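You operate a simulated robot arm through the tools that you are given. There is no shell and no other tool.

The job below is to be done with a simulated two-armed robot. You get a single attempt, and the scene is never put back.

JOB
On the top of the steel stand, fold the flower cloth in half, so that its two long edges meet.

It is judged by the outcome, as a careful person would: the job done as asked, and still so three seconds after it is handed in. It fails if anything else is knocked over, pushed out of place, dropped, spilled or broken. Flat cloth is picked up by pressing the open fingertips on it (5 to 10 N) and closing them slowly along it; thin cloth reads only 2 to 8 mm in the jaws.

ROBOT AND FRAMES
Two 6-joint arms with two-finger parallel grippers on one trunk, on a base that moves. Base frame: it is fixed to the floor where the robot stands at the start and does not move with it; the origin is under the middle of the robot, x ahead of it, y to its left, z up. Lengths are in mm, angles in degrees, forces in N, time in s.
The left shoulder is at the start at [280, 185, 780], the right one opposite. With the tool pointing down near the work surface each hand reaches from about 500 to 920 mm from the robot's upright axis, wherever it stands, measured 20 degrees to its own side. Places, roughly: flower cloth [-3000, 1800, 800]; top of the steel stand [-3000, 1800, 800]. Payload 1.57 kg a hand.
Tool frame (each hand has its own): the origin (TCP) lies between the finger pads and is the grasp point; the fingertips stand 30 mm ahead of it; z points along the fingers, y is the line along which they close. Largest opening 80 mm; finger width 17, thickness 12; the body of the gripper, 40 by 82 mm, starts 80 mm behind the TCP.
Orientation is told as [roll, pitch, yaw] about the base's x, y, z axes, in that order, counted from this pose: with the fingers straight down and closing along the base's y, the tool's x points along the base's -x, its y along +y and its z along -z.

CONTROLS
- The arms move only by the tool nudge_tool. It takes "left_plan", "right_plan" or both (then of equal length, played together; a hand with none holds still); each is a list that holds one entry, the list of rows, each a list of 7 numbers: the shift along the tool's x, y, z in mm, then the turn, a rotation vector about the tool's x, y, z in degrees, then the gripper command, from -1 (fully open) to 1 (shut), values between in proportion. In form: [[[x, y, z, wx, wy, wz, fingers], ...]]. A call has 1 to 20 rows; each row shifts and turns the commanded pose from where the row before left it, along the tool's axes as they then stand. Each row takes 0.2 s and may step no farther than 50 mm and 8.6 degrees from the row before; otherwise, or with a gripper value out of range, the whole call is refused. Where a pose cannot be reached the arm comes as near as it can. A force on the tool above 40 N (or 10 N above the force at the start of the call, whichever is more), or a blocked arm, ends the call early, and 0.2 s more pass. Each finger travels about 153 mm/s and halts on what it meets, pressing with about 41 N; the grip force reading is that of the motor and also rises with nothing between the fingers. The clock runs only during rows and for 0.2 s after the last one: add rows that do not move to give the fingers time. It gives the time, the measured TCP pose, the force on the tool (base axes), the opening and the grip force at its end, in the units of the frame above (readings bear some noise), with the torque about the TCP (base axes, N m) and any sound that the robot's microphone picked up.
- Cameras (640 x 400 px; columns grow to the right, rows downward): "scene" is now at [235, 5.9, 1244.4]; the picture's right is [-0.01, -1.00, 0.00], its down [-0.67, 0.00, -0.74] and it looks along [0.74, -0.00, -0.67] (base axes); focal length 251 px, centre (320, 200). "left" rides on the left gripper at [72, 7, -122] in its tool frame; the picture's right is [-0.09, 1.00, 0.00], its down [-0.84, -0.08, -0.54] and it looks along [-0.54, -0.05, 0.84] (tool axes); focal length 238 px, centre (320, 200). "right" rides on the right gripper at [72, -7, -122] in its tool frame; the picture's right is [0.09, 1.00, 0.00], its down [-0.84, 0.08, -0.54] and it looks along [-0.54, 0.05, 0.84] (tool axes); focal length 238 px, centre (320, 200). There is no depth. A picture from a camera that has moved, and an enlarged one, comes with that camera's place and axes in the base frame and with its lens. The place of the scene camera against the robot may be out by one fixed shift of up to 25 mm in any direction.
- grab_frame(camera): a new picture of that camera. The clock stands still meanwhile.
- move_column(by): slides the trunk up (or, below 0, down) by that many mm; the arms and the scene camera ride with it, the base frame stays. It gives what a move gives, with no picture.
- base_move(legs): drives the robot by 1 to 6 legs, each [ahead, turn to the left] in mm and degrees, along the robot's own axes; the way and the turn of a leg run together, so that a leg with both is an arc; at most 1500 mm and 180 degrees a leg. The arms and the cameras ride along, it lands a little off, and it stops where it bumps. It gives what a move gives.
- head_to(pan, tilt): turns the head with the scene camera to pan (to the left, within 86 degrees either way) and tilt (down, from -29 to 69), counted from straight ahead of the robot. It gives what a move gives.
- close_up(camera, box): a new picture of the part [left, top, right, bottom] of that camera's present view, enlarged. The clock stands still meanwhile.
- close_job(): hands the job in; it is judged then, once.

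Places have to be worked out from the pictures, the camera data and where the tool is seen. Open the grippers and draw the arms clear of the work before you hand the job in, unless the task says otherwise.

The tools are called after "Request:" as name(argument=value, ...) on one line, values as JSON. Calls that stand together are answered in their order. nudge_tool: Moves the arms, as the interface text tells. Its arguments: {"type":"object","properties":{"left_plan":{"type":"array"},"right_plan":{"type":"array"}},"required":[]} The other tools are called the same way: move_column (by) moves the trunk up or down; base_move (legs) drives the base; head_to (pan, tilt) turns the head that bears the scene camera; grab_frame (camera) takes a picture; close_up (camera, box) takes an enlarged picture of a part of a camera's view; close_job () hands the job in.

At the start:

```text
t: 0.0
left_tcp_pos: [541.6, 279.3, 1009.1]
left_ee_rot: [0.1, 0.0, 0.0]
left_wrist_force: [-0.5, 0.4, 0.7]
left_ft_torque: [0.0, -0.02, -0.01]
left_finger_gap: 79.9
left_grip_force: 0.1
right_tcp_pos: [536.9, -288.5, 1034.0]
right_ee_rot: [-0.1, 0.0, 0.0]
right_wrist_force: [-0.5, 0.5, 0.0]
right_ft_torque: [0.0, -0.02, 0.02]
right_finger_gap: 80.0
right_grip_force: 0.0
trunk travel left (down, up): [-475.0, 515.0]
robot x, y, heading: [-1.7, 3.1, -0.1]
head pan, tilt (commanded): [-0.4, 41.9]
```

scene: 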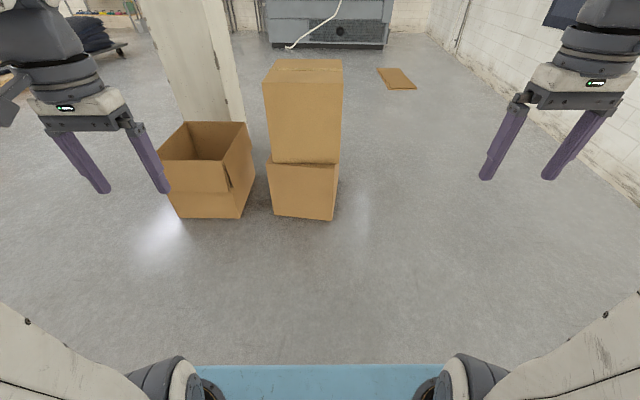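
right: 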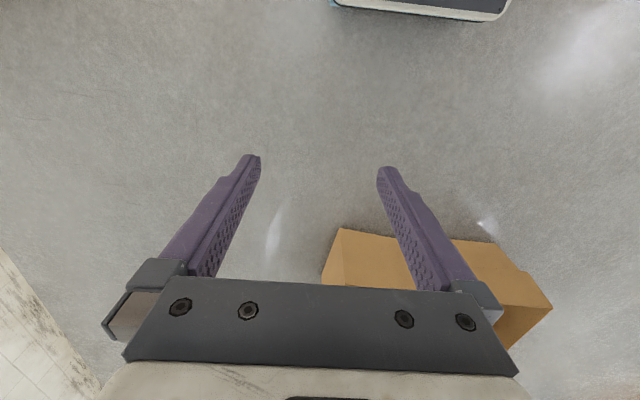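
left: 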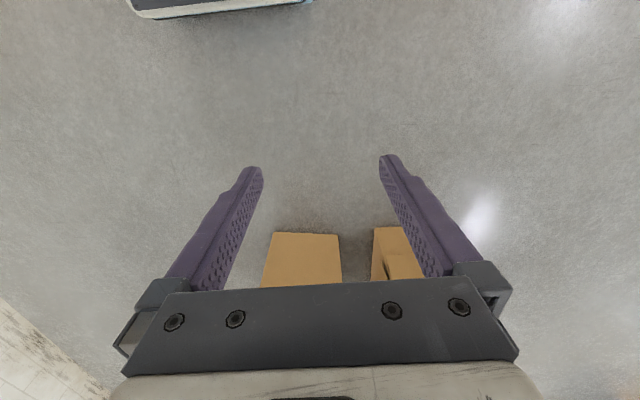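

The target lies behind me to the left (bearing about 149°). I turn the head left first to see what is around before turning the base.

Request:
head_to(pan=86, tilt=25)

Request:
grab_frame(camera="scene")

```text
t: 1.6
left_tcp_pos: [541.1, 279.4, 1008.9]
left_ee_rot: [0.0, 0.1, 0.0]
left_wrist_force: [-0.1, 0.3, -0.6]
left_ft_torque: [0.02, 0.0, 0.0]
left_finger_gap: 79.9
left_grip_force: 0.0
right_tcp_pos: [536.7, -287.6, 1035.0]
right_ee_rot: [0.0, 0.0, 0.0]
right_wrist_force: [-1.0, -0.3, -0.1]
right_ft_torque: [-0.01, 0.0, 0.02]
right_finger_gap: 80.0
right_grip_force: 0.1
trunk travel left (down, up): [-475.0, 515.0]
robot x, y, heading: [-1.3, 1.9, -0.0]
head pan, tilt (commanded): [85.9, 25.0]
```

```text
taken
camera scene: at [158.0, 98.3, 1270.6], right [1.0, -0.07, 0.0], down [-0.03, -0.42, -0.91], along [0.06, 0.9, -0.42], focal length 251 px, centre (320, 200)
```

scene: 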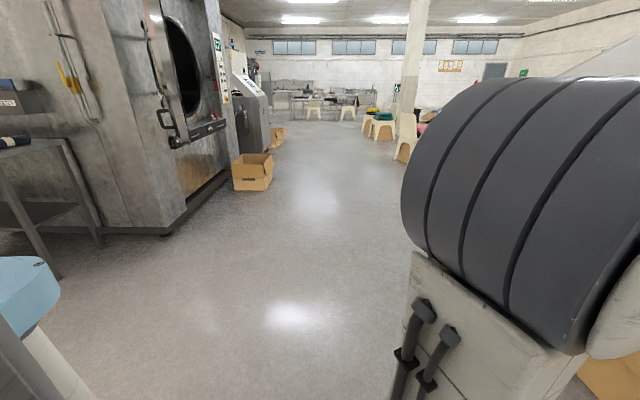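

Floor to my left is clear, a steel table edge appears at the far left of the picture. I turn the base 75° left in place and look again.

Request:
base_move(legs=[[0, 75]])

Request:
head_to(pan=70, tilt=20)

Request:
grab_frame(camera="scene")

```text
t: 5.2
left_tcp_pos: [-129.3, 595.1, 1007.4]
left_ee_rot: [0.1, 0.1, 75.0]
left_wrist_force: [-0.8, 0.1, -0.5]
left_ft_torque: [0.04, 0.03, -0.02]
left_finger_gap: 79.9
left_grip_force: 0.1
right_tcp_pos: [417.6, 442.1, 1034.3]
right_ee_rot: [-0.1, -0.1, 74.9]
right_wrist_force: [0.3, -0.2, 0.2]
right_ft_torque: [0.0, -0.01, 0.0]
right_finger_gap: 80.2
right_grip_force: 0.1
trunk travel left (down, up): [-475.0, 515.0]
robot x, y, heading: [-3.8, -0.8, 74.9]
head pan, tilt (commanded): [85.9, 25.0]
```

```text
t: 6.0
left_tcp_pos: [-128.4, 594.5, 1007.7]
left_ee_rot: [0.1, 0.0, 74.8]
left_wrist_force: [0.6, 0.1, -0.3]
left_ft_torque: [-0.01, 0.01, -0.04]
left_finger_gap: 79.9
left_grip_force: 0.1
right_tcp_pos: [417.9, 443.3, 1036.3]
right_ee_rot: [0.0, 0.0, 74.9]
right_wrist_force: [0.2, -0.3, -0.3]
right_ft_torque: [0.0, -0.03, 0.0]
right_finger_gap: 79.9
right_grip_force: 0.2
trunk travel left (down, up): [-475.0, 515.0]
robot x, y, heading: [0.5, 0.3, 74.9]
head pan, tilt (commanded): [70.0, 20.0]
```

```text
taken
camera scene: at [-43.3, 214.4, 1278.7], right [0.57, 0.82, 0.0], down [0.28, -0.2, -0.94], along [-0.77, 0.54, -0.34], focal length 251 px, centre (320, 200)
```

scene: 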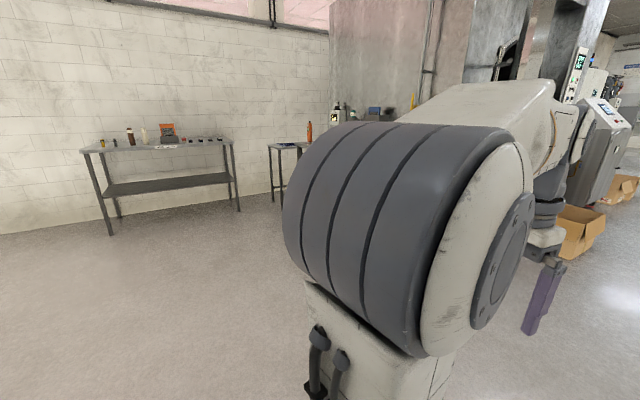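

The smaller stand at about column 285 matches the target's bearing. I turn another 75° left to face it, with the floor around clear.

Request:
base_move(legs=[[0, 74]])

Request:
head_to(pan=0, tilt=20)

Request:
grab_frame(camera="scene")

Request:
close_up(camera="scene", box=[220, 50, 420, 175])

```text
t: 9.6
left_tcp_pos: [-607.4, 39.4, 1008.7]
left_ee_rot: [0.0, 0.0, 148.9]
left_wrist_force: [0.6, 0.4, -0.2]
left_ft_torque: [0.0, 0.03, 0.01]
left_finger_gap: 80.1
left_grip_force: 0.0
right_tcp_pos: [-311.0, 522.3, 1034.9]
right_ee_rot: [0.0, 0.0, 149.0]
right_wrist_force: [0.0, -0.1, -0.1]
right_ft_torque: [0.01, 0.01, 0.02]
right_finger_gap: 80.0
right_grip_force: 0.1
trunk travel left (down, up): [-475.0, 515.0]
robot x, y, heading: [1.1, 1.5, 148.7]
head pan, tilt (commanded): [70.0, 20.0]
```

```text
t: 11.0
left_tcp_pos: [-607.9, 38.3, 1007.9]
left_ee_rot: [0.0, 0.0, 148.9]
left_wrist_force: [0.0, 0.6, 0.2]
left_ft_torque: [-0.01, 0.04, -0.01]
left_finger_gap: 80.0
left_grip_force: 0.0
right_tcp_pos: [-310.9, 524.4, 1035.2]
right_ee_rot: [0.0, 0.0, 148.9]
right_wrist_force: [0.3, 0.6, -0.4]
right_ft_torque: [0.0, 0.04, -0.01]
right_finger_gap: 80.2
right_grip_force: 0.1
trunk travel left (down, up): [-475.0, 515.0]
robot x, y, heading: [0.7, 4.2, 148.9]
head pan, tilt (commanded): [0.0, 20.0]
```

```text
taken
camera scene: at [-225.9, 136.5, 1278.7], right [0.51, 0.86, 0.0], down [0.29, -0.18, -0.94], along [-0.81, 0.48, -0.34], focal length 251 px, centre (320, 200)
```

scene: 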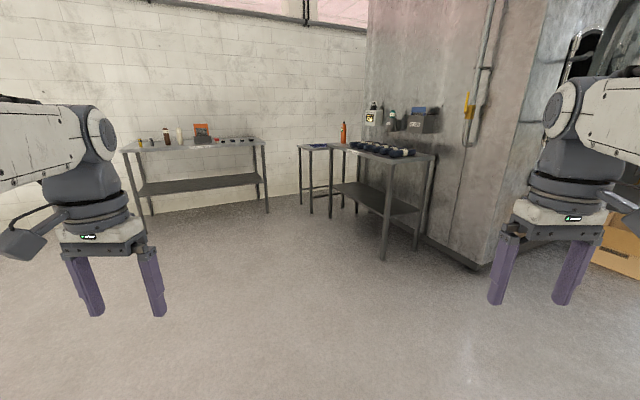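

```text
3.20 times, centred on (320, 112) of scene
camera zoom: at [-225.9, 136.5, 1278.7], right [0.51, 0.86, 0.0], down [0.29, -0.18, -0.94], along [-0.81, 0.48, -0.34], focal length 804 px, centre (320, 480)
```

zoom: 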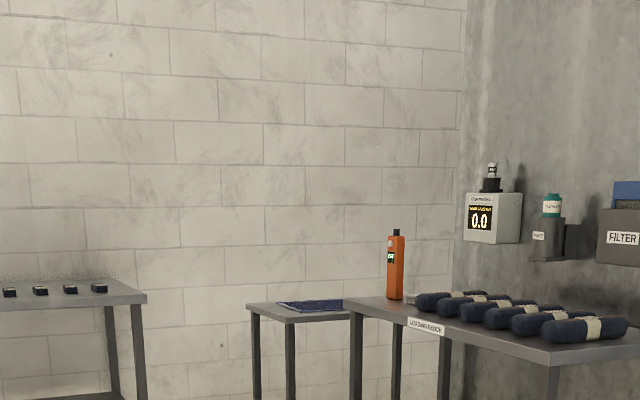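

The steel stand with the blue flower cloth is in the corner at about x −2900..−3300, y 1600..2000, between the roll table (right) and the left table. I check the base's footprint by looking down before driving.

Request:
head_to(pan=0, tilt=69)

Request:
grab_frame(camera="scene")

Request:
head_to(pan=86, tilt=60)

Request:
grab_frame(camera="scene")

```text
t: 12.2
left_tcp_pos: [-607.9, 40.8, 1008.6]
left_ee_rot: [0.0, 0.0, 148.9]
left_wrist_force: [0.4, 0.4, 0.7]
left_ft_torque: [0.04, -0.01, -0.01]
left_finger_gap: 79.9
left_grip_force: 0.1
right_tcp_pos: [-311.5, 522.5, 1034.4]
right_ee_rot: [0.1, 0.0, 148.9]
right_wrist_force: [-0.5, 0.3, 0.5]
right_ft_torque: [-0.01, -0.02, 0.01]
right_finger_gap: 80.1
right_grip_force: 0.1
trunk travel left (down, up): [-475.0, 515.0]
robot x, y, heading: [-2.2, -3.0, 149.1]
head pan, tilt (commanded): [0.0, 68.8]
```

```text
taken
camera scene: at [-194.0, 117.4, 1211.2], right [0.51, 0.86, 0.0], down [0.8, -0.48, -0.36], along [-0.31, 0.19, -0.93], focal length 251 px, centre (320, 200)
```

scene: 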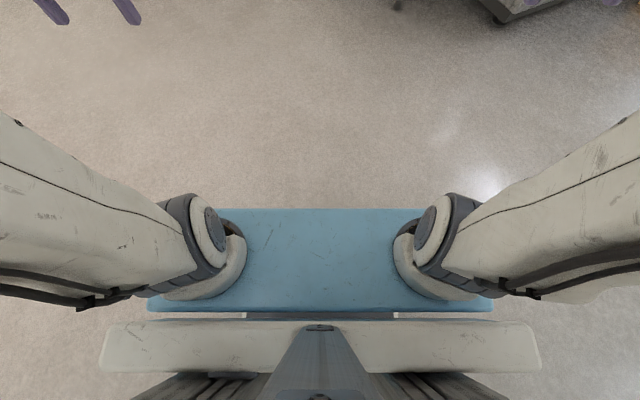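

```text
t: 13.8
left_tcp_pos: [-606.8, 38.4, 1008.8]
left_ee_rot: [0.0, -0.1, 148.9]
left_wrist_force: [0.4, 1.0, -1.0]
left_ft_torque: [-0.01, -0.01, -0.01]
left_finger_gap: 80.1
left_grip_force: 0.0
right_tcp_pos: [-310.2, 523.3, 1034.5]
right_ee_rot: [0.0, 0.0, 149.0]
right_wrist_force: [0.2, -0.5, 0.1]
right_ft_torque: [-0.02, 0.03, 0.03]
right_finger_gap: 80.0
right_grip_force: 0.0
trunk travel left (down, up): [-475.0, 515.0]
robot x, y, heading: [-0.8, -1.0, 149.0]
head pan, tilt (commanded): [85.9, 60.0]
```

```text
taken
camera scene: at [-184.2, 34.1, 1220.5], right [-0.82, 0.57, 0.0], down [0.5, 0.71, -0.5], along [-0.29, -0.41, -0.87], focal length 251 px, centre (320, 200)
```

scene: 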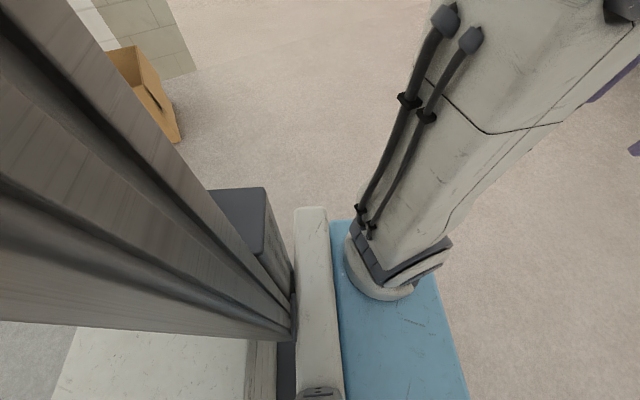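

The blue shelf carrying the arms reaches about 400 mm ahead of the axis, and the floor towards the stand is open. I drive about 1.6 m toward the spot in front of the stand and look again.

Request:
base_move(legs=[[0, 9], [1500, 0]])

Request:
head_to(pan=-10, tilt=20)

Request:
grab_frame(camera="scene")

Request:
close_up(camera="scene", box=[220, 75, 460, 225])

```text
t: 21.8
left_tcp_pos: [-1989.4, 486.6, 1007.2]
left_ee_rot: [0.1, 0.0, 158.5]
left_wrist_force: [-0.2, 0.5, -1.2]
left_ft_torque: [-0.01, 0.0, 0.0]
left_finger_gap: 80.1
left_grip_force: 0.1
right_tcp_pos: [-1776.3, 1012.1, 1034.6]
right_ee_rot: [-0.1, 0.1, 158.4]
right_wrist_force: [0.7, 0.9, 0.3]
right_ft_torque: [-0.03, -0.01, -0.01]
right_finger_gap: 80.1
right_grip_force: 0.1
trunk travel left (down, up): [-475.0, 515.0]
robot x, y, heading: [-1384.0, 549.9, 158.6]
head pan, tilt (commanded): [85.9, 60.0]
```

```text
t: 23.5
left_tcp_pos: [-1989.9, 486.4, 1008.7]
left_ee_rot: [0.1, 0.0, 158.5]
left_wrist_force: [0.9, -0.6, 0.3]
left_ft_torque: [-0.04, 0.0, 0.03]
left_finger_gap: 80.0
left_grip_force: 0.0
right_tcp_pos: [-1777.2, 1012.9, 1036.1]
right_ee_rot: [0.0, 0.0, 158.5]
right_wrist_force: [-1.2, 0.0, -0.7]
right_ft_torque: [0.04, 0.01, 0.01]
right_finger_gap: 80.2
right_grip_force: 0.1
trunk travel left (down, up): [-475.0, 515.0]
robot x, y, heading: [-1385.8, 548.9, 158.6]
head pan, tilt (commanded): [-10.0, 20.0]
```

```text
taken
camera scene: at [-1620.4, 661.6, 1278.7], right [0.52, 0.85, 0.0], down [0.29, -0.18, -0.94], along [-0.8, 0.49, -0.34], focal length 251 px, centre (320, 200)
```

scene: 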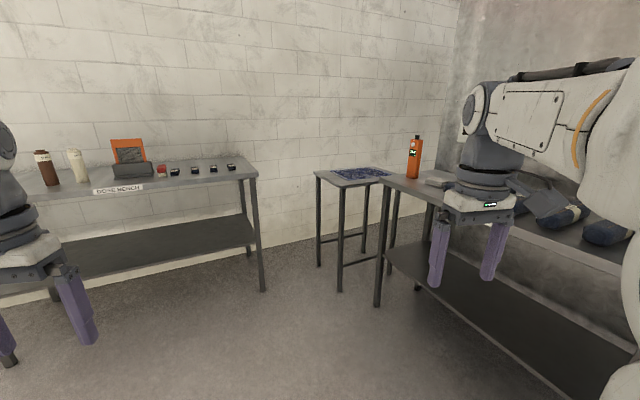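

```text
2.67 times, centred on (340, 150) of scene
camera zoom: at [-1620.4, 661.6, 1278.7], right [0.52, 0.85, 0.0], down [0.29, -0.18, -0.94], along [-0.8, 0.49, -0.34], focal length 670 px, centre (267, 333)
```

zoom: 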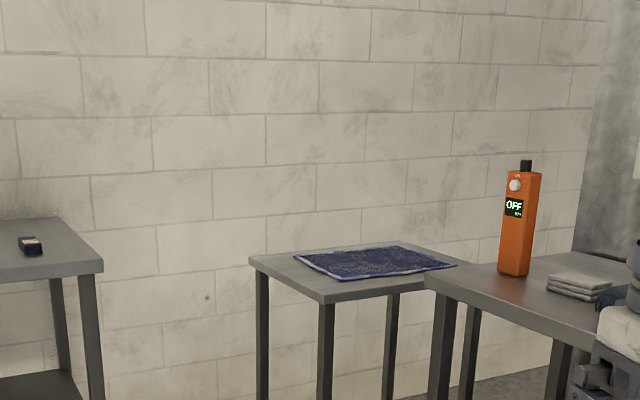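

The stand top is at z≈804, x −2835..−3200, y 1575..2110, with the cloth's long side roughly along y; the roll table (z≈885) and the wall bench leave only an approach from the south-east. I raise the trunk so that the arm shelf clears the table tops, then drive closer in a first part.

Request:
move_column(by=260)

Request:
base_move(legs=[[0, -7.6], [900, 0]])

Request:
head_to(pan=-10, tilt=35)

Request:
grab_frame(camera="scene")

```text
t: 26.2
left_tcp_pos: [-1988.6, 484.8, 1268.2]
left_ee_rot: [0.0, 0.0, 158.5]
left_wrist_force: [0.2, 0.7, 0.4]
left_ft_torque: [0.0, 0.0, 0.0]
left_finger_gap: 79.9
left_grip_force: 0.1
right_tcp_pos: [-1777.7, 1013.3, 1294.8]
right_ee_rot: [0.0, -0.1, 158.6]
right_wrist_force: [-0.4, -0.6, -0.3]
right_ft_torque: [0.02, 0.0, 0.01]
right_finger_gap: 80.0
right_grip_force: 0.0
trunk travel left (down, up): [-735.0, 255.0]
robot x, y, heading: [-1384.3, 548.1, 158.7]
head pan, tilt (commanded): [-10.0, 20.0]
```

```text
t: 31.5
left_tcp_pos: [-2779.3, 1011.0, 1267.9]
left_ee_rot: [0.0, 0.0, 150.5]
left_wrist_force: [0.4, 0.2, -0.5]
left_ft_torque: [0.0, 0.05, -0.01]
left_finger_gap: 80.0
left_grip_force: 0.1
right_tcp_pos: [-2496.3, 1501.3, 1295.1]
right_ee_rot: [-0.1, 0.1, 150.4]
right_wrist_force: [1.0, 0.1, -0.8]
right_ft_torque: [0.02, 0.02, -0.01]
right_finger_gap: 79.8
right_grip_force: 0.0
trunk travel left (down, up): [-735.0, 255.0]
robot x, y, heading: [-2171.6, 991.0, 150.6]
head pan, tilt (commanded): [-10.0, 20.0]
```

```text
t: 32.3
left_tcp_pos: [-2779.9, 1010.0, 1267.9]
left_ee_rot: [-0.1, 0.1, 150.5]
left_wrist_force: [-0.6, 0.5, 0.0]
left_ft_torque: [0.01, 0.0, 0.01]
left_finger_gap: 80.1
left_grip_force: 0.1
right_tcp_pos: [-2495.9, 1502.0, 1294.3]
right_ee_rot: [0.0, 0.1, 150.5]
right_wrist_force: [-1.1, 0.2, 0.4]
right_ft_torque: [-0.02, 0.02, 0.03]
right_finger_gap: 79.7
right_grip_force: 0.1
trunk travel left (down, up): [-735.0, 255.0]
robot x, y, heading: [-2173.8, 988.7, 150.5]
head pan, tilt (commanded): [-10.0, 35.0]
```

```text
taken
camera scene: at [-2387.6, 1128.4, 1514.9], right [0.63, 0.77, 0.0], down [0.44, -0.36, -0.82], along [-0.63, 0.52, -0.57], focal length 251 px, centre (320, 200)
```

scene: 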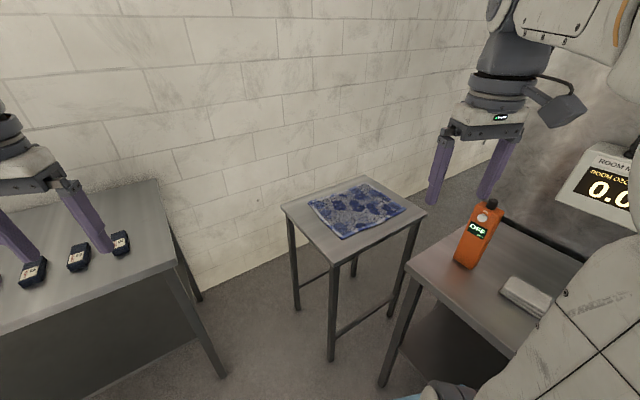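

Now the stand and cloth are well in view. I enlarge it to locate the cloth corners exactly.

Request:
close_up(camera="scene", box=[270, 160, 440, 270])

```text
3.64 times, centred on (355, 215) of scene
camera zoom: at [-2387.6, 1128.4, 1514.9], right [0.63, 0.77, 0.0], down [0.44, -0.36, -0.82], along [-0.63, 0.52, -0.57], focal length 914 px, centre (193, 146)
```

zoom: 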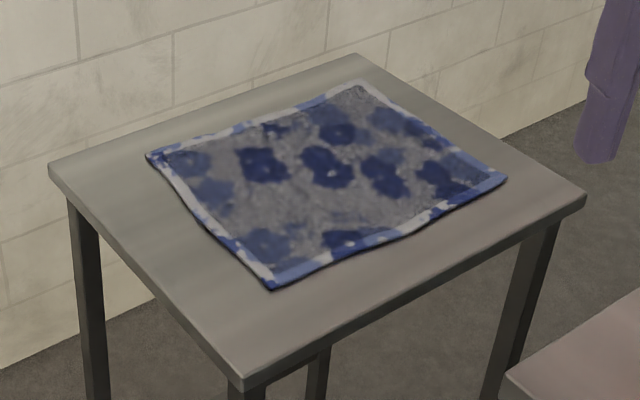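

Worked out: cloth corners near A(-3187,1713), B(-2902,1665), C(-2856,2038), D(-3133,2070), so the long edges are BC (near) and AD (far), and the stand is about 412×537 mm. I drive closer in a cautious step, then look with scene and wrist cameras for leg clearance.

Request:
base_move(legs=[[0, -6.3], [420, 0]])

Request:
head_to(pan=0, tilt=55)

Request:
grab_frame(camera="scene")

Request:
grab_frame(camera="right")

Request:
grab_frame(camera="left")

```text
t: 35.4
left_tcp_pos: [-3113.0, 1322.6, 1268.3]
left_ee_rot: [0.0, 0.0, 144.1]
left_wrist_force: [0.1, -0.1, 0.0]
left_ft_torque: [0.02, 0.03, 0.0]
left_finger_gap: 80.0
left_grip_force: 0.1
right_tcp_pos: [-2774.3, 1780.3, 1294.4]
right_ee_rot: [0.1, 0.0, 144.0]
right_wrist_force: [0.5, 0.7, -0.2]
right_ft_torque: [0.05, 0.02, 0.01]
right_finger_gap: 79.8
right_grip_force: 0.1
trunk travel left (down, up): [-735.0, 255.0]
robot x, y, heading: [-2510.6, 1235.9, 143.8]
head pan, tilt (commanded): [-10.0, 35.0]
```

```text
t: 36.3
left_tcp_pos: [-3112.4, 1324.0, 1268.0]
left_ee_rot: [0.0, 0.0, 144.0]
left_wrist_force: [0.3, -0.6, -0.1]
left_ft_torque: [0.0, -0.02, -0.04]
left_finger_gap: 80.2
left_grip_force: 0.0
right_tcp_pos: [-2774.7, 1780.2, 1295.7]
right_ee_rot: [-0.1, 0.0, 143.9]
right_wrist_force: [-0.2, -0.5, -0.1]
right_ft_torque: [0.01, 0.03, -0.01]
right_finger_gap: 79.9
right_grip_force: 0.1
trunk travel left (down, up): [-735.0, 255.0]
robot x, y, heading: [-2511.5, 1233.9, 144.2]
head pan, tilt (commanded): [0.0, 55.0]
```

```text
taken
camera scene: at [-2707.2, 1374.6, 1486.7], right [0.59, 0.81, 0.0], down [0.66, -0.48, -0.57], along [-0.47, 0.34, -0.82], focal length 251 px, centre (320, 200)
```

scene: 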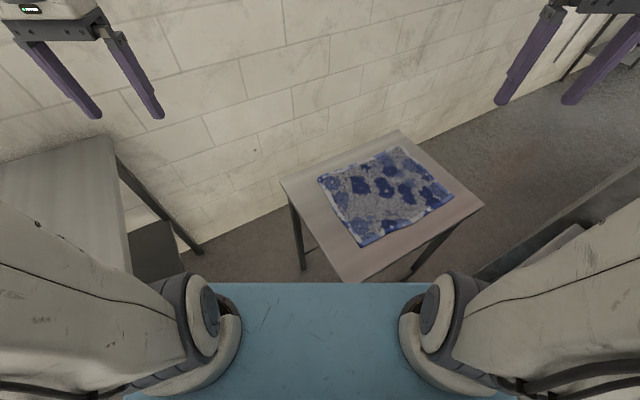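

```text
taken
camera right: at [-2713.1, 1744.8, 1417.4], right [-0.51, -0.86, 0.0], down [-0.72, 0.43, 0.54], along [-0.47, 0.28, -0.84], focal length 238 px, centre (320, 200)
```

right: 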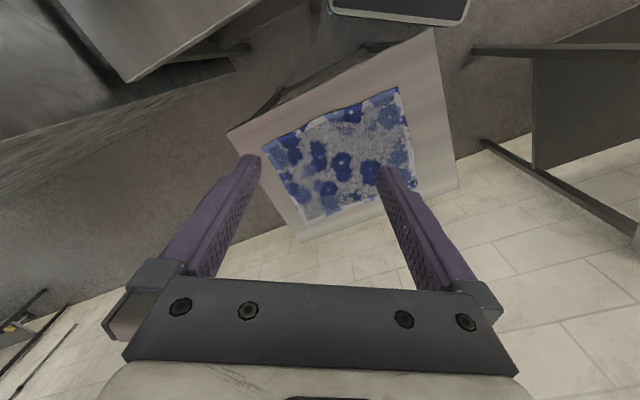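

```text
taken
camera left: at [-3058.0, 1275.8, 1390.4], right [-0.66, -0.75, 0.0], down [-0.63, 0.55, 0.54], along [-0.41, 0.36, -0.84], focal length 238 px, centre (320, 200)
```

left: 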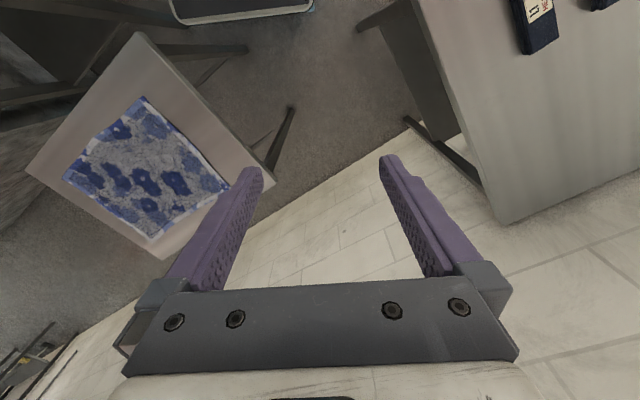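

The wrist cameras (exact) put the stand at F(-2803,1530), L(-3211,1585), R(-2748,2067), Bk(-3159,2093) and the cloth at A(-3151,1682), B(-2870,1638), C(-2823,2000), D(-3095,2033); base front is still about 100 mm off the stand leg. I test the right arm's reach toward the far corner D, staying high above the stand.

Request:
nudge_tool(right_plan=[[[-40, -2, 20, 0, 0, 0, -1], [-40, -2, 20, 0, 0, 0, -1], [-40, -2, 20, 0, 0, 0, -1], [-40, -2, 20, 0, 0, 0, -1], [-40, -2, 20, 0, 0, 0, -1], [-40, -2, 20, 0, 0, 0, -1], [-40, -2, 20, 0, 0, 0, -1], [-40, -2, 20, 0, 0, 0, -1], [-40, -2, 20, 0, 0, 0, -1], [-40, 0, 20, 0, 0, 0, -1], [0, 0, 45, 0, 0, 0, -1], [0, 0, 45, 0, 0, 0, -1], [0, 0, 45, 0, 0, 0, -1], [0, 0, 20, 0, 0, 0, -1], [0, 0, 0, 0, 0, 0, -1]]])

Request:
grab_frame(camera="right")

```text
t: 39.5
left_tcp_pos: [-3111.9, 1323.4, 1268.9]
left_ee_rot: [0.1, 0.0, 143.9]
left_wrist_force: [1.1, -1.3, 0.3]
left_ft_torque: [0.01, -0.01, 0.0]
left_finger_gap: 80.0
left_grip_force: 0.0
right_tcp_pos: [-3051.1, 2000.1, 947.4]
right_ee_rot: [0.0, 0.2, 144.1]
right_wrist_force: [0.1, -0.9, 0.2]
right_ft_torque: [0.0, -0.02, -0.01]
right_finger_gap: 80.1
right_grip_force: 0.1
right hand out of reach, approached as far as the arm can: row 8, 9, 10, 11, 12, 13
trunk travel left (down, up): [-735.0, 255.0]
robot x, y, heading: [-2511.3, 1231.2, 144.1]
head pan, tilt (commanded): [0.0, 55.0]
```

```text
taken
camera right: at [-2989.4, 1964.5, 1069.6], right [-0.51, -0.86, 0.0], down [-0.72, 0.43, 0.54], along [-0.46, 0.28, -0.84], focal length 238 px, centre (320, 200)
```

right: 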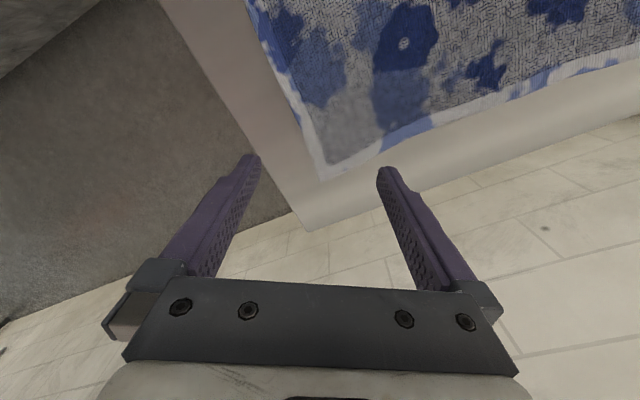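

The right arm reaches about 617 mm from its shoulder; D (seen at about (-3111,2034)) is some 50 mm short. I raise the right hand a little and creep the base 55 mm forward, which keeps about 45 mm to the stand leg.

Request:
nudge_tool(right_plan=[[[30, 0, -40, 0, 0, 0, -1], [30, 0, -40, 0, 0, 0, -1], [0, 0, -40, 0, 0, 0, -1]]])

Request:
base_move(legs=[[55, 0]])

Request:
grab_frame(camera="left")

Request:
grab_frame(camera="right")

Request:
grab_frame(camera="scene")

```text
t: 40.3
left_tcp_pos: [-3112.5, 1323.1, 1268.0]
left_ee_rot: [0.0, 0.0, 144.0]
left_wrist_force: [0.3, 0.2, 0.9]
left_ft_torque: [0.0, -0.03, -0.01]
left_finger_gap: 80.3
left_grip_force: 0.0
right_tcp_pos: [-3036.1, 1993.7, 1064.0]
right_ee_rot: [0.1, 0.0, 144.0]
right_wrist_force: [-0.3, -0.3, -0.3]
right_ft_torque: [-0.01, 0.03, 0.02]
right_finger_gap: 79.7
right_grip_force: 0.0
right hand out of reach, approached as far as the arm can: row 1, 2, 3
trunk travel left (down, up): [-735.0, 255.0]
robot x, y, heading: [-2511.1, 1232.9, 144.4]
head pan, tilt (commanded): [0.0, 55.0]
```

```text
t: 41.2
left_tcp_pos: [-3157.6, 1356.5, 1267.4]
left_ee_rot: [0.0, 0.1, 144.0]
left_wrist_force: [0.1, -1.0, 0.1]
left_ft_torque: [-0.01, 0.02, 0.04]
left_finger_gap: 79.9
left_grip_force: 0.0
right_tcp_pos: [-3080.4, 2028.2, 1062.9]
right_ee_rot: [0.0, 0.0, 144.0]
right_wrist_force: [-0.1, -0.2, 1.2]
right_ft_torque: [-0.04, 0.03, -0.04]
right_finger_gap: 80.2
right_grip_force: 0.1
trunk travel left (down, up): [-735.0, 255.0]
robot x, y, heading: [-2560.0, 1265.2, 144.1]
head pan, tilt (commanded): [0.0, 55.0]
```

```text
taken
camera left: at [-3103.2, 1308.7, 1390.5], right [-0.66, -0.75, 0.0], down [-0.63, 0.55, 0.54], along [-0.41, 0.36, -0.84], focal length 238 px, centre (320, 200)
```

left: 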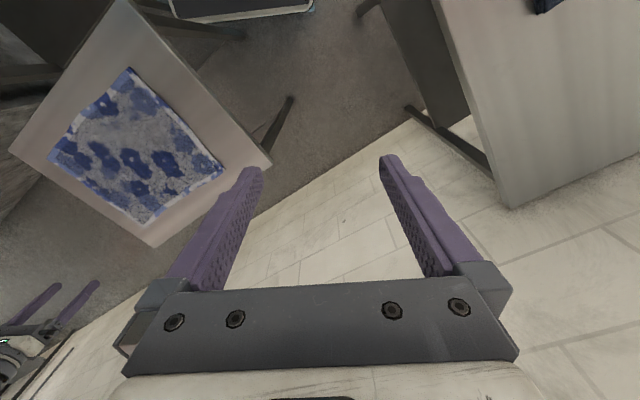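

```text
taken
camera right: at [-3018.0, 1990.9, 1185.4], right [-0.51, -0.86, 0.0], down [-0.72, 0.43, 0.54], along [-0.47, 0.28, -0.84], focal length 238 px, centre (320, 200)
```

right: 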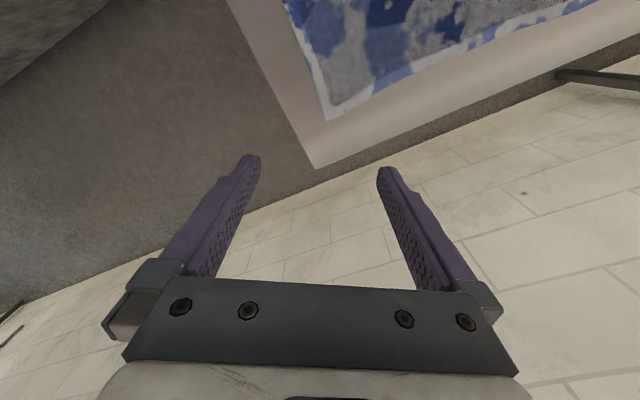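

```text
taken
camera scene: at [-2752.3, 1407.4, 1486.7], right [0.59, 0.81, 0.0], down [0.66, -0.48, -0.57], along [-0.47, 0.34, -0.82], focal length 251 px, centre (320, 200)
```

scene: 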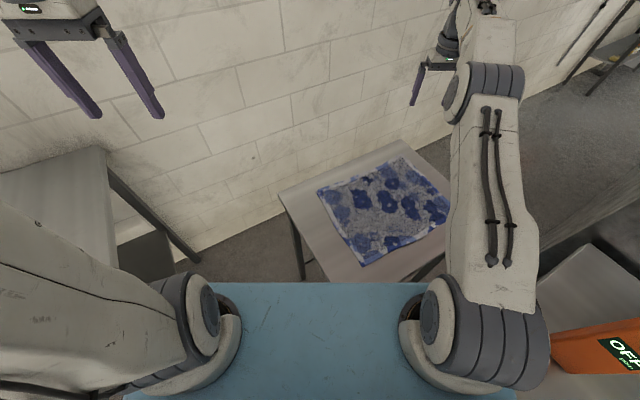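

Base now stands at (-2560,1265), all clear. I turn both tools to yaw ≈172.8 (closing along the long edge BC) and bring them to hover about 145 mm above the inner grasp points near B (left) and C (right).

Request:
nudge_tool(left_plan=[[[0, 0, 0, 0, 0, -7.2, -0.2], [0, 0, 0, 0, 0, -7.2, -0.2], [0, 0, 0, 0, 0, -7.2, -0.2], [0, 0, 0, 0, 0, -7.2, -0.2], [20.5, -29.4, 20, 0, 0, 0, -0.2], [20.5, -29.4, 20, 0, 0, 0, -0.2], [20.5, -29.4, 20, 0, 0, 0, -0.2], [20.5, -29.4, 20, 0, 0, 0, -0.2], [20.5, -29.4, 20, 0, 0, 0, -0.2], [20.5, -29.4, 20, 0, 0, 0, -0.2], [20.5, -29.4, 20, 0, 0, 0, -0.2], [20.5, -29.4, 20, 0, 0, 0, -0.2], [20.5, -29.4, 20, 0, 0, 0, -0.2], [20.5, -29.4, 20, 0, 0, 0, -0.2], [20.5, -29.4, 20, 0, 0, 0, -0.2], [20.5, -29.4, 20, 0, 0, 0, -0.2], [0, 0, 0, 0, 0, 0, -0.2]]], right_plan=[[[0, 0, 0, 0, 0, -7.2, -0.2], [0, 0, 0, 0, 0, -7.2, -0.2], [0, 0, 0, 0, 0, -7.2, -0.2], [0, 0, 0, 0, 0, -7.2, -0.2], [31.9, 4.7, 8, 0, 0, 0, -0.2], [31.9, 4.7, 8, 0, 0, 0, -0.2], [31.9, 4.7, 8, 0, 0, 0, -0.2], [31.9, 4.7, 8, 0, 0, 0, -0.2], [31.9, 4.7, 8, 0, 0, 0, -0.2], [31.9, 4.7, 8, 0, 0, 0, -0.2], [31.9, 4.7, 8, 0, 0, 0, -0.2], [31.9, 4.7, 8, 0, 0, 0, -0.2], [0, 0, 0, 0, 0, 0, -0.2], [0, 0, 0, 0, 0, 0, -0.2], [0, 0, 0, 0, 0, 0, -0.2], [0, 0, 0, 0, 0, 0, -0.2], [0, 0, 0, 0, 0, 0, -0.2]]])

Request:
grab_frame(camera="scene")

Request:
grab_frame(camera="left")

Request:
grab_frame(camera="right")

```text
t: 44.8
left_tcp_pos: [-2868.9, 1675.1, 1030.4]
left_ee_rot: [0.1, -0.1, 172.7]
left_wrist_force: [0.0, -0.5, -0.3]
left_ft_torque: [-0.04, 0.01, -0.02]
left_finger_gap: 48.1
left_grip_force: 0.0
right_tcp_pos: [-2831.0, 1955.8, 997.1]
right_ee_rot: [0.0, 0.0, 172.9]
right_wrist_force: [0.8, 0.6, -0.2]
right_ft_torque: [-0.01, -0.02, 0.01]
right_finger_gap: 48.3
right_grip_force: 0.1
trunk travel left (down, up): [-735.0, 255.0]
robot x, y, heading: [-2552.8, 1266.8, 144.0]
head pan, tilt (commanded): [0.0, 55.0]
```

```text
taken
camera scene: at [-2752.6, 1408.0, 1486.6], right [0.59, 0.81, 0.0], down [0.66, -0.48, -0.57], along [-0.46, 0.34, -0.82], focal length 251 px, centre (320, 200)
```

scene: 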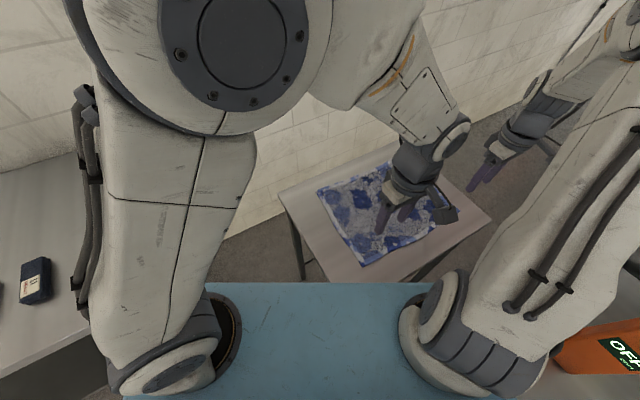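

```text
taken
camera left: at [-2798.2, 1658.8, 1151.9], right [-0.22, -0.98, 0.0], down [-0.82, 0.18, 0.54], along [-0.53, 0.12, -0.84], focal length 238 px, centre (320, 200)
```

left: 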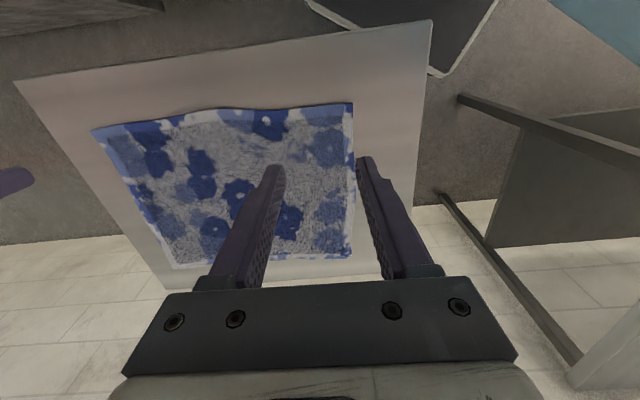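

```text
taken
camera right: at [-2758.3, 1955.4, 1119.0], right [-0.03, -1.0, 0.0], down [-0.84, 0.03, 0.54], along [-0.54, 0.02, -0.84], focal length 238 px, centre (320, 200)
```

right: 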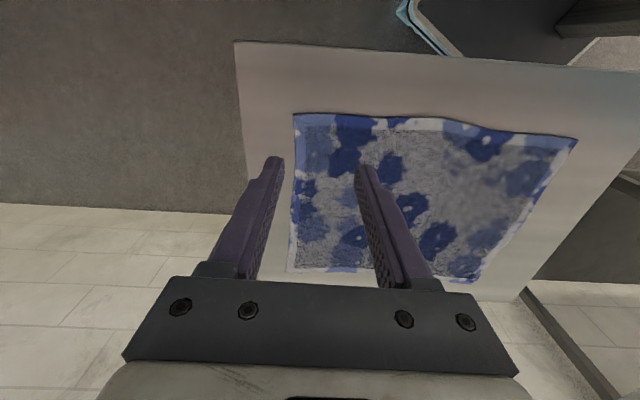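

Cross-checking both wrist views fixes the surface at z≈820 and the corners at A(-3147,1674), B(-2869,1630), C(-2825,1990), D(-3105,2025), i.e. a 282×360 mm cloth. I descend to about 20 mm above the cloth at points 40 mm from the corners and 11 mm inside edge BC, fingers at about 44 mm opening.

Request:
nudge_tool(left_plan=[[[-1.1, 1.0, 32, 0, 0, 0, -0.1], [-1.1, 1.0, 32, 0, 0, 0, -0.1], [-1.1, 1.0, 32, 0, 0, 0, -0.1], [-1.1, 1.0, 32, 0, 0, 0, -0.1], [-1.1, 1.0, 27, 0, 0, 0, -0.1], [0, 0, 0, 0, 0, 0, -0.1]]], right_plan=[[[-1.9, 1.1, 25, 0, 0, 0, -0.1], [-1.9, 1.1, 25, 0, 0, 0, -0.1], [-1.9, 1.1, 25, 0, 0, 0, -0.1], [-1.9, 1.1, 25, 0, 0, 0, -0.1], [-1.9, 1.1, 22, 0, 0, 0, -0.1], [0, 0, 0, 0, 0, 0, -0.1]]])

Request:
grab_frame(camera="left")

Request:
grab_frame(camera="right")

```text
t: 46.2
left_tcp_pos: [-2876.4, 1671.2, 872.4]
left_ee_rot: [0.0, -0.1, 172.8]
left_wrist_force: [-0.1, -0.3, 0.7]
left_ft_torque: [0.0, -0.02, 0.0]
left_finger_gap: 43.9
left_grip_force: 0.0
right_tcp_pos: [-2842.0, 1954.2, 876.5]
right_ee_rot: [0.0, 0.0, 172.8]
right_wrist_force: [0.0, 0.4, -1.0]
right_ft_torque: [-0.04, 0.04, -0.01]
right_finger_gap: 43.9
right_grip_force: 0.0
trunk travel left (down, up): [-735.0, 255.0]
robot x, y, heading: [-2556.6, 1265.1, 144.1]
head pan, tilt (commanded): [0.0, 55.0]
```

```text
taken
camera left: at [-2804.9, 1655.7, 993.8], right [-0.22, -0.98, 0.0], down [-0.82, 0.18, 0.54], along [-0.53, 0.12, -0.84], focal length 238 px, centre (320, 200)
```

left: 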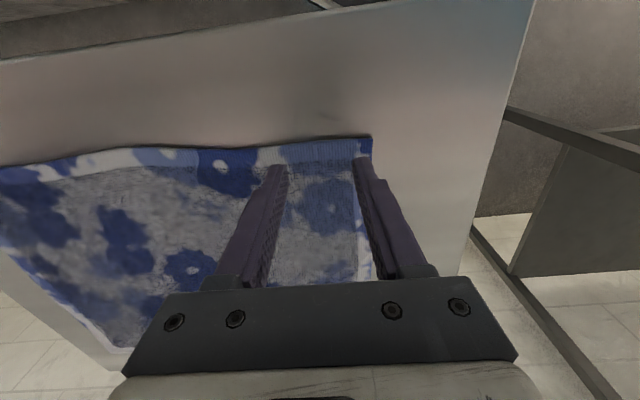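

```text
taken
camera right: at [-2770.2, 1952.9, 998.0], right [-0.03, -1.0, 0.0], down [-0.84, 0.03, 0.54], along [-0.54, 0.02, -0.84], focal length 238 px, centre (320, 200)
```

right: 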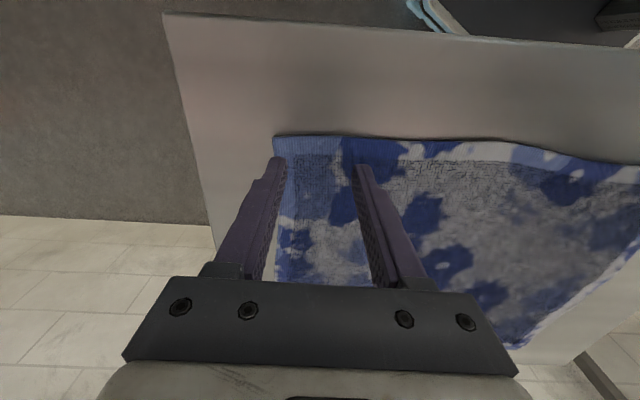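

Fingertips sit about 20 mm above the cloth, both well placed beside corners B and C (fingers inside the hem). I lower both gently and read the contact force.

Request:
nudge_tool(left_plan=[[[1, 0, 5, 0, 0, 0, -0.1], [1, 0, 5, 0, 0, 0, -0.1], [0, 0, 5, 0, 0, 0, -0.1], [0, 0, 3, 0, 0, 0, -0.1], [0, 0, 0, 0, 0, 0, -0.1]]], right_plan=[[[0, 1, 7, 0, 0, 0, -0.1], [0, 1, 6, 0, 0, 0, -0.1], [0, 1, 6, 0, 0, 0, -0.1], [0, 0, 3, 0, 0, 0, -0.1], [0, 0, 0, 0, 0, 0, -0.1]]])

```text
t: 47.4
left_tcp_pos: [-2873.5, 1671.5, 853.4]
left_ee_rot: [-0.1, 0.1, 172.7]
left_wrist_force: [-0.6, -0.5, 0.7]
left_ft_torque: [-0.05, 0.0, -0.01]
left_finger_gap: 44.2
left_grip_force: 0.1
right_tcp_pos: [-2842.2, 1950.9, 856.1]
right_ee_rot: [-0.1, -0.1, 172.8]
right_wrist_force: [-1.0, 0.3, 1.2]
right_ft_torque: [0.03, -0.01, 0.0]
right_finger_gap: 43.8
right_grip_force: 0.0
trunk travel left (down, up): [-735.0, 255.0]
robot x, y, heading: [-2557.3, 1263.0, 144.3]
head pan, tilt (commanded): [0.0, 55.0]
```

No contact yet (tips at about z 823–826). I go on down in 2 mm steps.

Request:
nudge_tool(left_plan=[[[0, 0, 1.5, 0, 0, 0, -0.1], [0, 0, 1.5, 0, 0, 0, -0.1], [0, 0, 0, 0, 0, 0, -0.1]]], right_plan=[[[0, 0, 2, 0, 0, 0, -0.1], [0, 0, 2, 0, 0, 0, -0.1], [0, 0, 0, 0, 0, 0, -0.1]]])

Request:
close_up(camera="left", box=[220, 100, 420, 225])

Request:
close_up(camera="right", box=[220, 100, 420, 225])

```text
t: 48.2
left_tcp_pos: [-2873.7, 1671.5, 853.4]
left_ee_rot: [-0.1, 0.0, 172.8]
left_wrist_force: [-2.3, -1.2, 11.5]
left_ft_torque: [-0.01, 0.09, -0.02]
left_finger_gap: 43.8
left_grip_force: 0.1
right_tcp_pos: [-2842.2, 1949.7, 852.7]
right_ee_rot: [-0.1, -0.1, 172.9]
right_wrist_force: [0.3, -1.4, 14.4]
right_ft_torque: [-0.07, -0.02, -0.01]
right_finger_gap: 44.0
right_grip_force: 0.1
trunk travel left (down, up): [-735.0, 255.0]
robot x, y, heading: [-2555.5, 1265.9, 144.2]
head pan, tilt (commanded): [0.0, 55.0]
```

```text
3.20 times, centred on (320, 162) of left
camera zoom: at [-2802.2, 1655.8, 975.0], right [-0.22, -0.98, 0.0], down [-0.82, 0.18, 0.54], along [-0.53, 0.12, -0.84], focal length 763 px, centre (320, 320)
```

zoom: 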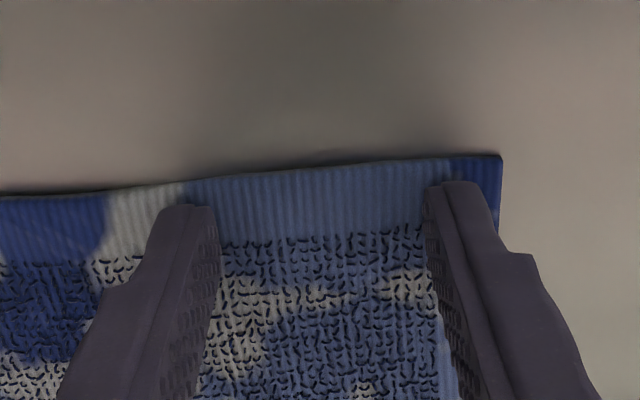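

```text
3.20 times, centred on (320, 162) of right
camera zoom: at [-2770.0, 1948.7, 975.1], right [-0.03, -1.0, 0.0], down [-0.84, 0.03, 0.54], along [-0.54, 0.02, -0.84], focal length 763 px, centre (320, 320)
```

zoom: 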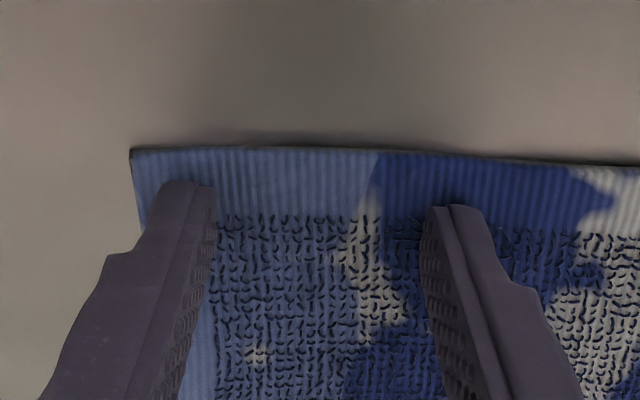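

Contact on both at 11–14 N. I ease off about 1 mm to land in the 5–10 N range and then close both slowly along the edge.

Request:
nudge_tool(left_plan=[[[0, 0, -0.7, 0, 0, 0, -0.1], [0, 0, 0, 0, 0, 0, -0.1]]], right_plan=[[[0, 0, -1.5, 0, 0, 0, -0.1], [0, 0, 0, 0, 0, 0, -0.1]]])

```text
t: 48.8
left_tcp_pos: [-2872.8, 1670.4, 853.3]
left_ee_rot: [-0.1, 0.0, 172.9]
left_wrist_force: [0.3, 1.7, 7.9]
left_ft_torque: [0.0, 0.03, 0.0]
left_finger_gap: 43.8
left_grip_force: 0.1
right_tcp_pos: [-2842.8, 1949.8, 852.6]
right_ee_rot: [-0.2, 0.1, 172.8]
right_wrist_force: [-0.4, -0.6, 10.5]
right_ft_torque: [-0.05, 0.0, 0.03]
right_finger_gap: 43.9
right_grip_force: 0.1
trunk travel left (down, up): [-735.0, 255.0]
robot x, y, heading: [-2557.3, 1262.6, 144.1]
head pan, tilt (commanded): [0.0, 55.0]
```

Left presses at 8 N, right at 10.5 N; I relieve the right slightly and close both slowly to the end.

Request:
nudge_tool(left_plan=[[[0, 0, 0, 0, 0, 0, -0.02], [0, 0, 0, 0, 0, 0, 0.06], [0, 0, 0, 0, 0, 0, 0.14], [0, 0, 0, 0, 0, 0, 0.22], [0, 0, 0, 0, 0, 0, 0.3], [0, 0, 0, 0, 0, 0, 0.38], [0, 0, 0, 0, 0, 0, 0.46], [0, 0, 0, 0, 0, 0, 0.54], [0, 0, 0, 0, 0, 0, 0.62], [0, 0, 0, 0, 0, 0, 0.7], [0, 0, 0, 0, 0, 0, 0.78], [0, 0, 0, 0, 0, 0, 0.86], [0, 0, 0, 0, 0, 0, 0.94], [0, 0, 0, 0, 0, 0, 1], [0, 0, 0, 0, 0, 0, 1], [0, 0, 0, 0, 0, 0, 1]]], right_plan=[[[0, 0, -0.7, 0, 0, 0, -0.02], [0, 0, 0, 0, 0, 0, 0.06], [0, 0, 0, 0, 0, 0, 0.14], [0, 0, 0, 0, 0, 0, 0.22], [0, 0, 0, 0, 0, 0, 0.3], [0, 0, 0, 0, 0, 0, 0.38], [0, 0, 0, 0, 0, 0, 0.46], [0, 0, 0, 0, 0, 0, 0.54], [0, 0, 0, 0, 0, 0, 0.62], [0, 0, 0, 0, 0, 0, 0.7], [0, 0, 0, 0, 0, 0, 0.78], [0, 0, 0, 0, 0, 0, 0.86], [0, 0, 0, 0, 0, 0, 0.94], [0, 0, 0, 0, 0, 0, 1], [0, 0, 0, 0, 0, 0, 1], [0, 0, 0, 0, 0, 0, 1]]])

Request:
grab_frame(camera="left")

Request:
grab_frame(camera="right")

```text
t: 52.2
left_tcp_pos: [-2873.1, 1671.2, 853.5]
left_ee_rot: [-0.1, 0.0, 172.7]
left_wrist_force: [0.9, 6.5, 7.9]
left_ft_torque: [0.22, -0.08, -0.04]
left_finger_gap: 4.8
left_grip_force: 25.5
right_tcp_pos: [-2842.1, 1950.5, 853.7]
right_ee_rot: [0.0, -0.1, 172.8]
right_wrist_force: [-2.0, -5.2, 5.4]
right_ft_torque: [-0.16, 0.03, 0.01]
right_finger_gap: 3.8
right_grip_force: 24.0
trunk travel left (down, up): [-735.0, 255.0]
robot x, y, heading: [-2557.9, 1262.6, 144.0]
head pan, tilt (commanded): [0.0, 55.0]
```

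```text
taken
camera left: at [-2802.5, 1656.2, 975.4], right [-0.22, -0.98, 0.0], down [-0.82, 0.18, 0.54], along [-0.53, 0.12, -0.84], focal length 238 px, centre (320, 200)
```

left: 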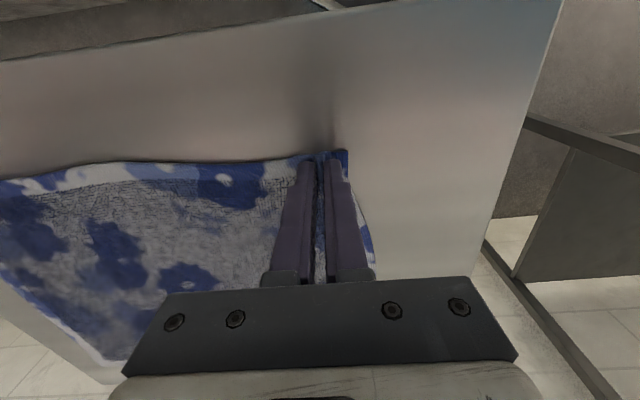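

```text
taken
camera right: at [-2770.0, 1949.1, 975.8], right [-0.03, -1.0, 0.0], down [-0.84, 0.03, 0.54], along [-0.54, 0.02, -0.84], focal length 238 px, centre (320, 200)
```

right: 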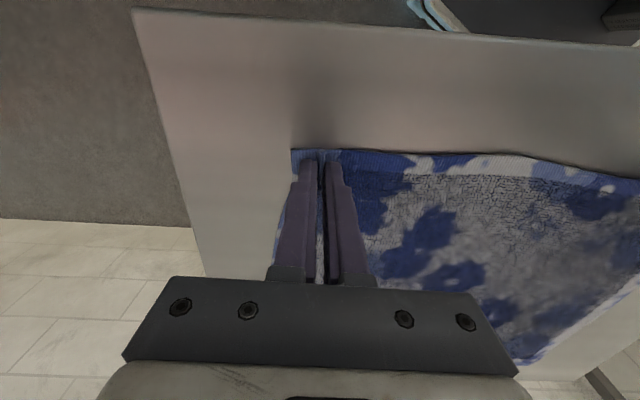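

Both jaws hold cloth (4.8 and 3.8 mm). I lift both about 40 mm, bringing the hands 4 mm toward each other to ease the tension, and check.

Request:
nudge_tool(left_plan=[[[0, -1, -5, 0, 0, 0, 1], [-1, -1, -8, 0, 0, 0, 1], [-2, -1, -9, 0, 0, 0, 1], [-3, -1, -9, 0, 0, 0, 1], [-4, 0, -9, 0, 0, 0, 1], [0, 0, 0, 0, 0, 0, 1]]], right_plan=[[[0, 1, -5, 0, 0, 0, 1], [-1, 1, -8, 0, 0, 0, 1], [-2, 1, -9, 0, 0, 0, 1], [-3, 1, -9, 0, 0, 0, 1], [-4, 0, -9, 0, 0, 0, 1], [0, 0, 0, 0, 0, 0, 1]]])

Request:
grab_frame(camera="left")

Request:
grab_frame(camera="right")

Request:
grab_frame(camera="scene")

```text
t: 53.6
left_tcp_pos: [-2883.8, 1676.0, 892.1]
left_ee_rot: [0.0, 0.0, 172.9]
left_wrist_force: [0.7, 0.6, 0.5]
left_ft_torque: [0.01, -0.01, -0.03]
left_finger_gap: 4.5
left_grip_force: 25.3
right_tcp_pos: [-2853.8, 1947.3, 892.3]
right_ee_rot: [0.0, 0.0, 173.0]
right_wrist_force: [0.5, -1.8, -1.5]
right_ft_torque: [-0.05, 0.0, 0.0]
right_finger_gap: 3.7
right_grip_force: 24.7
trunk travel left (down, up): [-735.0, 255.0]
robot x, y, heading: [-2553.7, 1263.4, 143.9]
head pan, tilt (commanded): [0.0, 55.0]
```

```text
taken
camera left: at [-2812.6, 1660.5, 1014.7], right [-0.22, -0.98, 0.0], down [-0.82, 0.18, 0.54], along [-0.53, 0.12, -0.84], focal length 238 px, centre (320, 200)
```

left: 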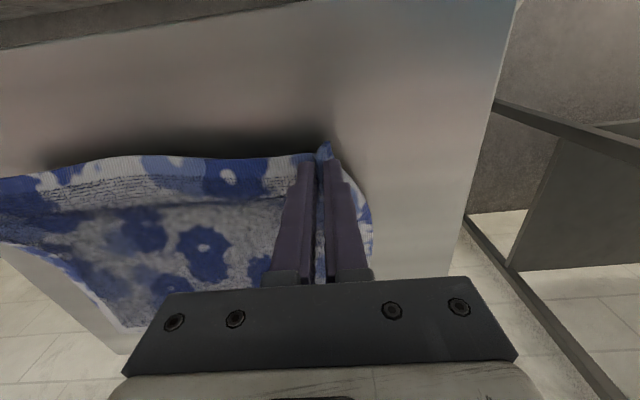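

```text
taken
camera right: at [-2780.7, 1946.1, 1015.2], right [-0.03, -1.0, 0.0], down [-0.84, 0.03, 0.54], along [-0.54, 0.02, -0.84], focal length 238 px, centre (320, 200)
```

right: 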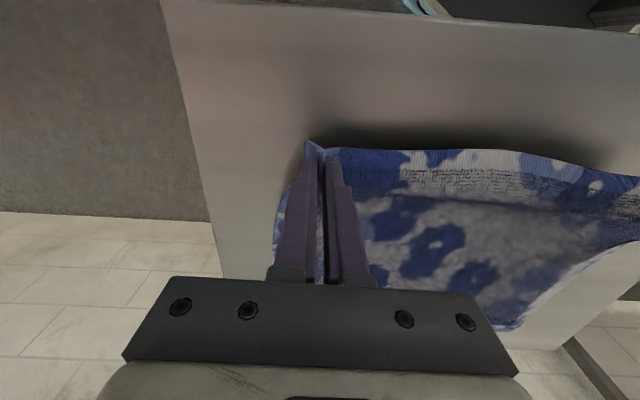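

```text
taken
camera scene: at [-2752.7, 1407.6, 1486.6], right [0.59, 0.81, 0.0], down [0.66, -0.48, -0.57], along [-0.46, 0.34, -0.82], focal length 251 px, centre (320, 200)
```

scene: 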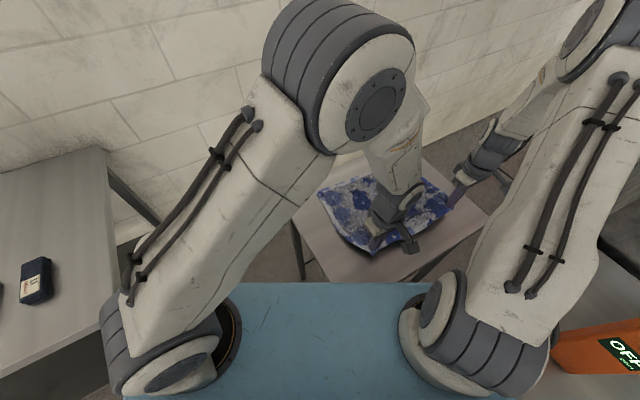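

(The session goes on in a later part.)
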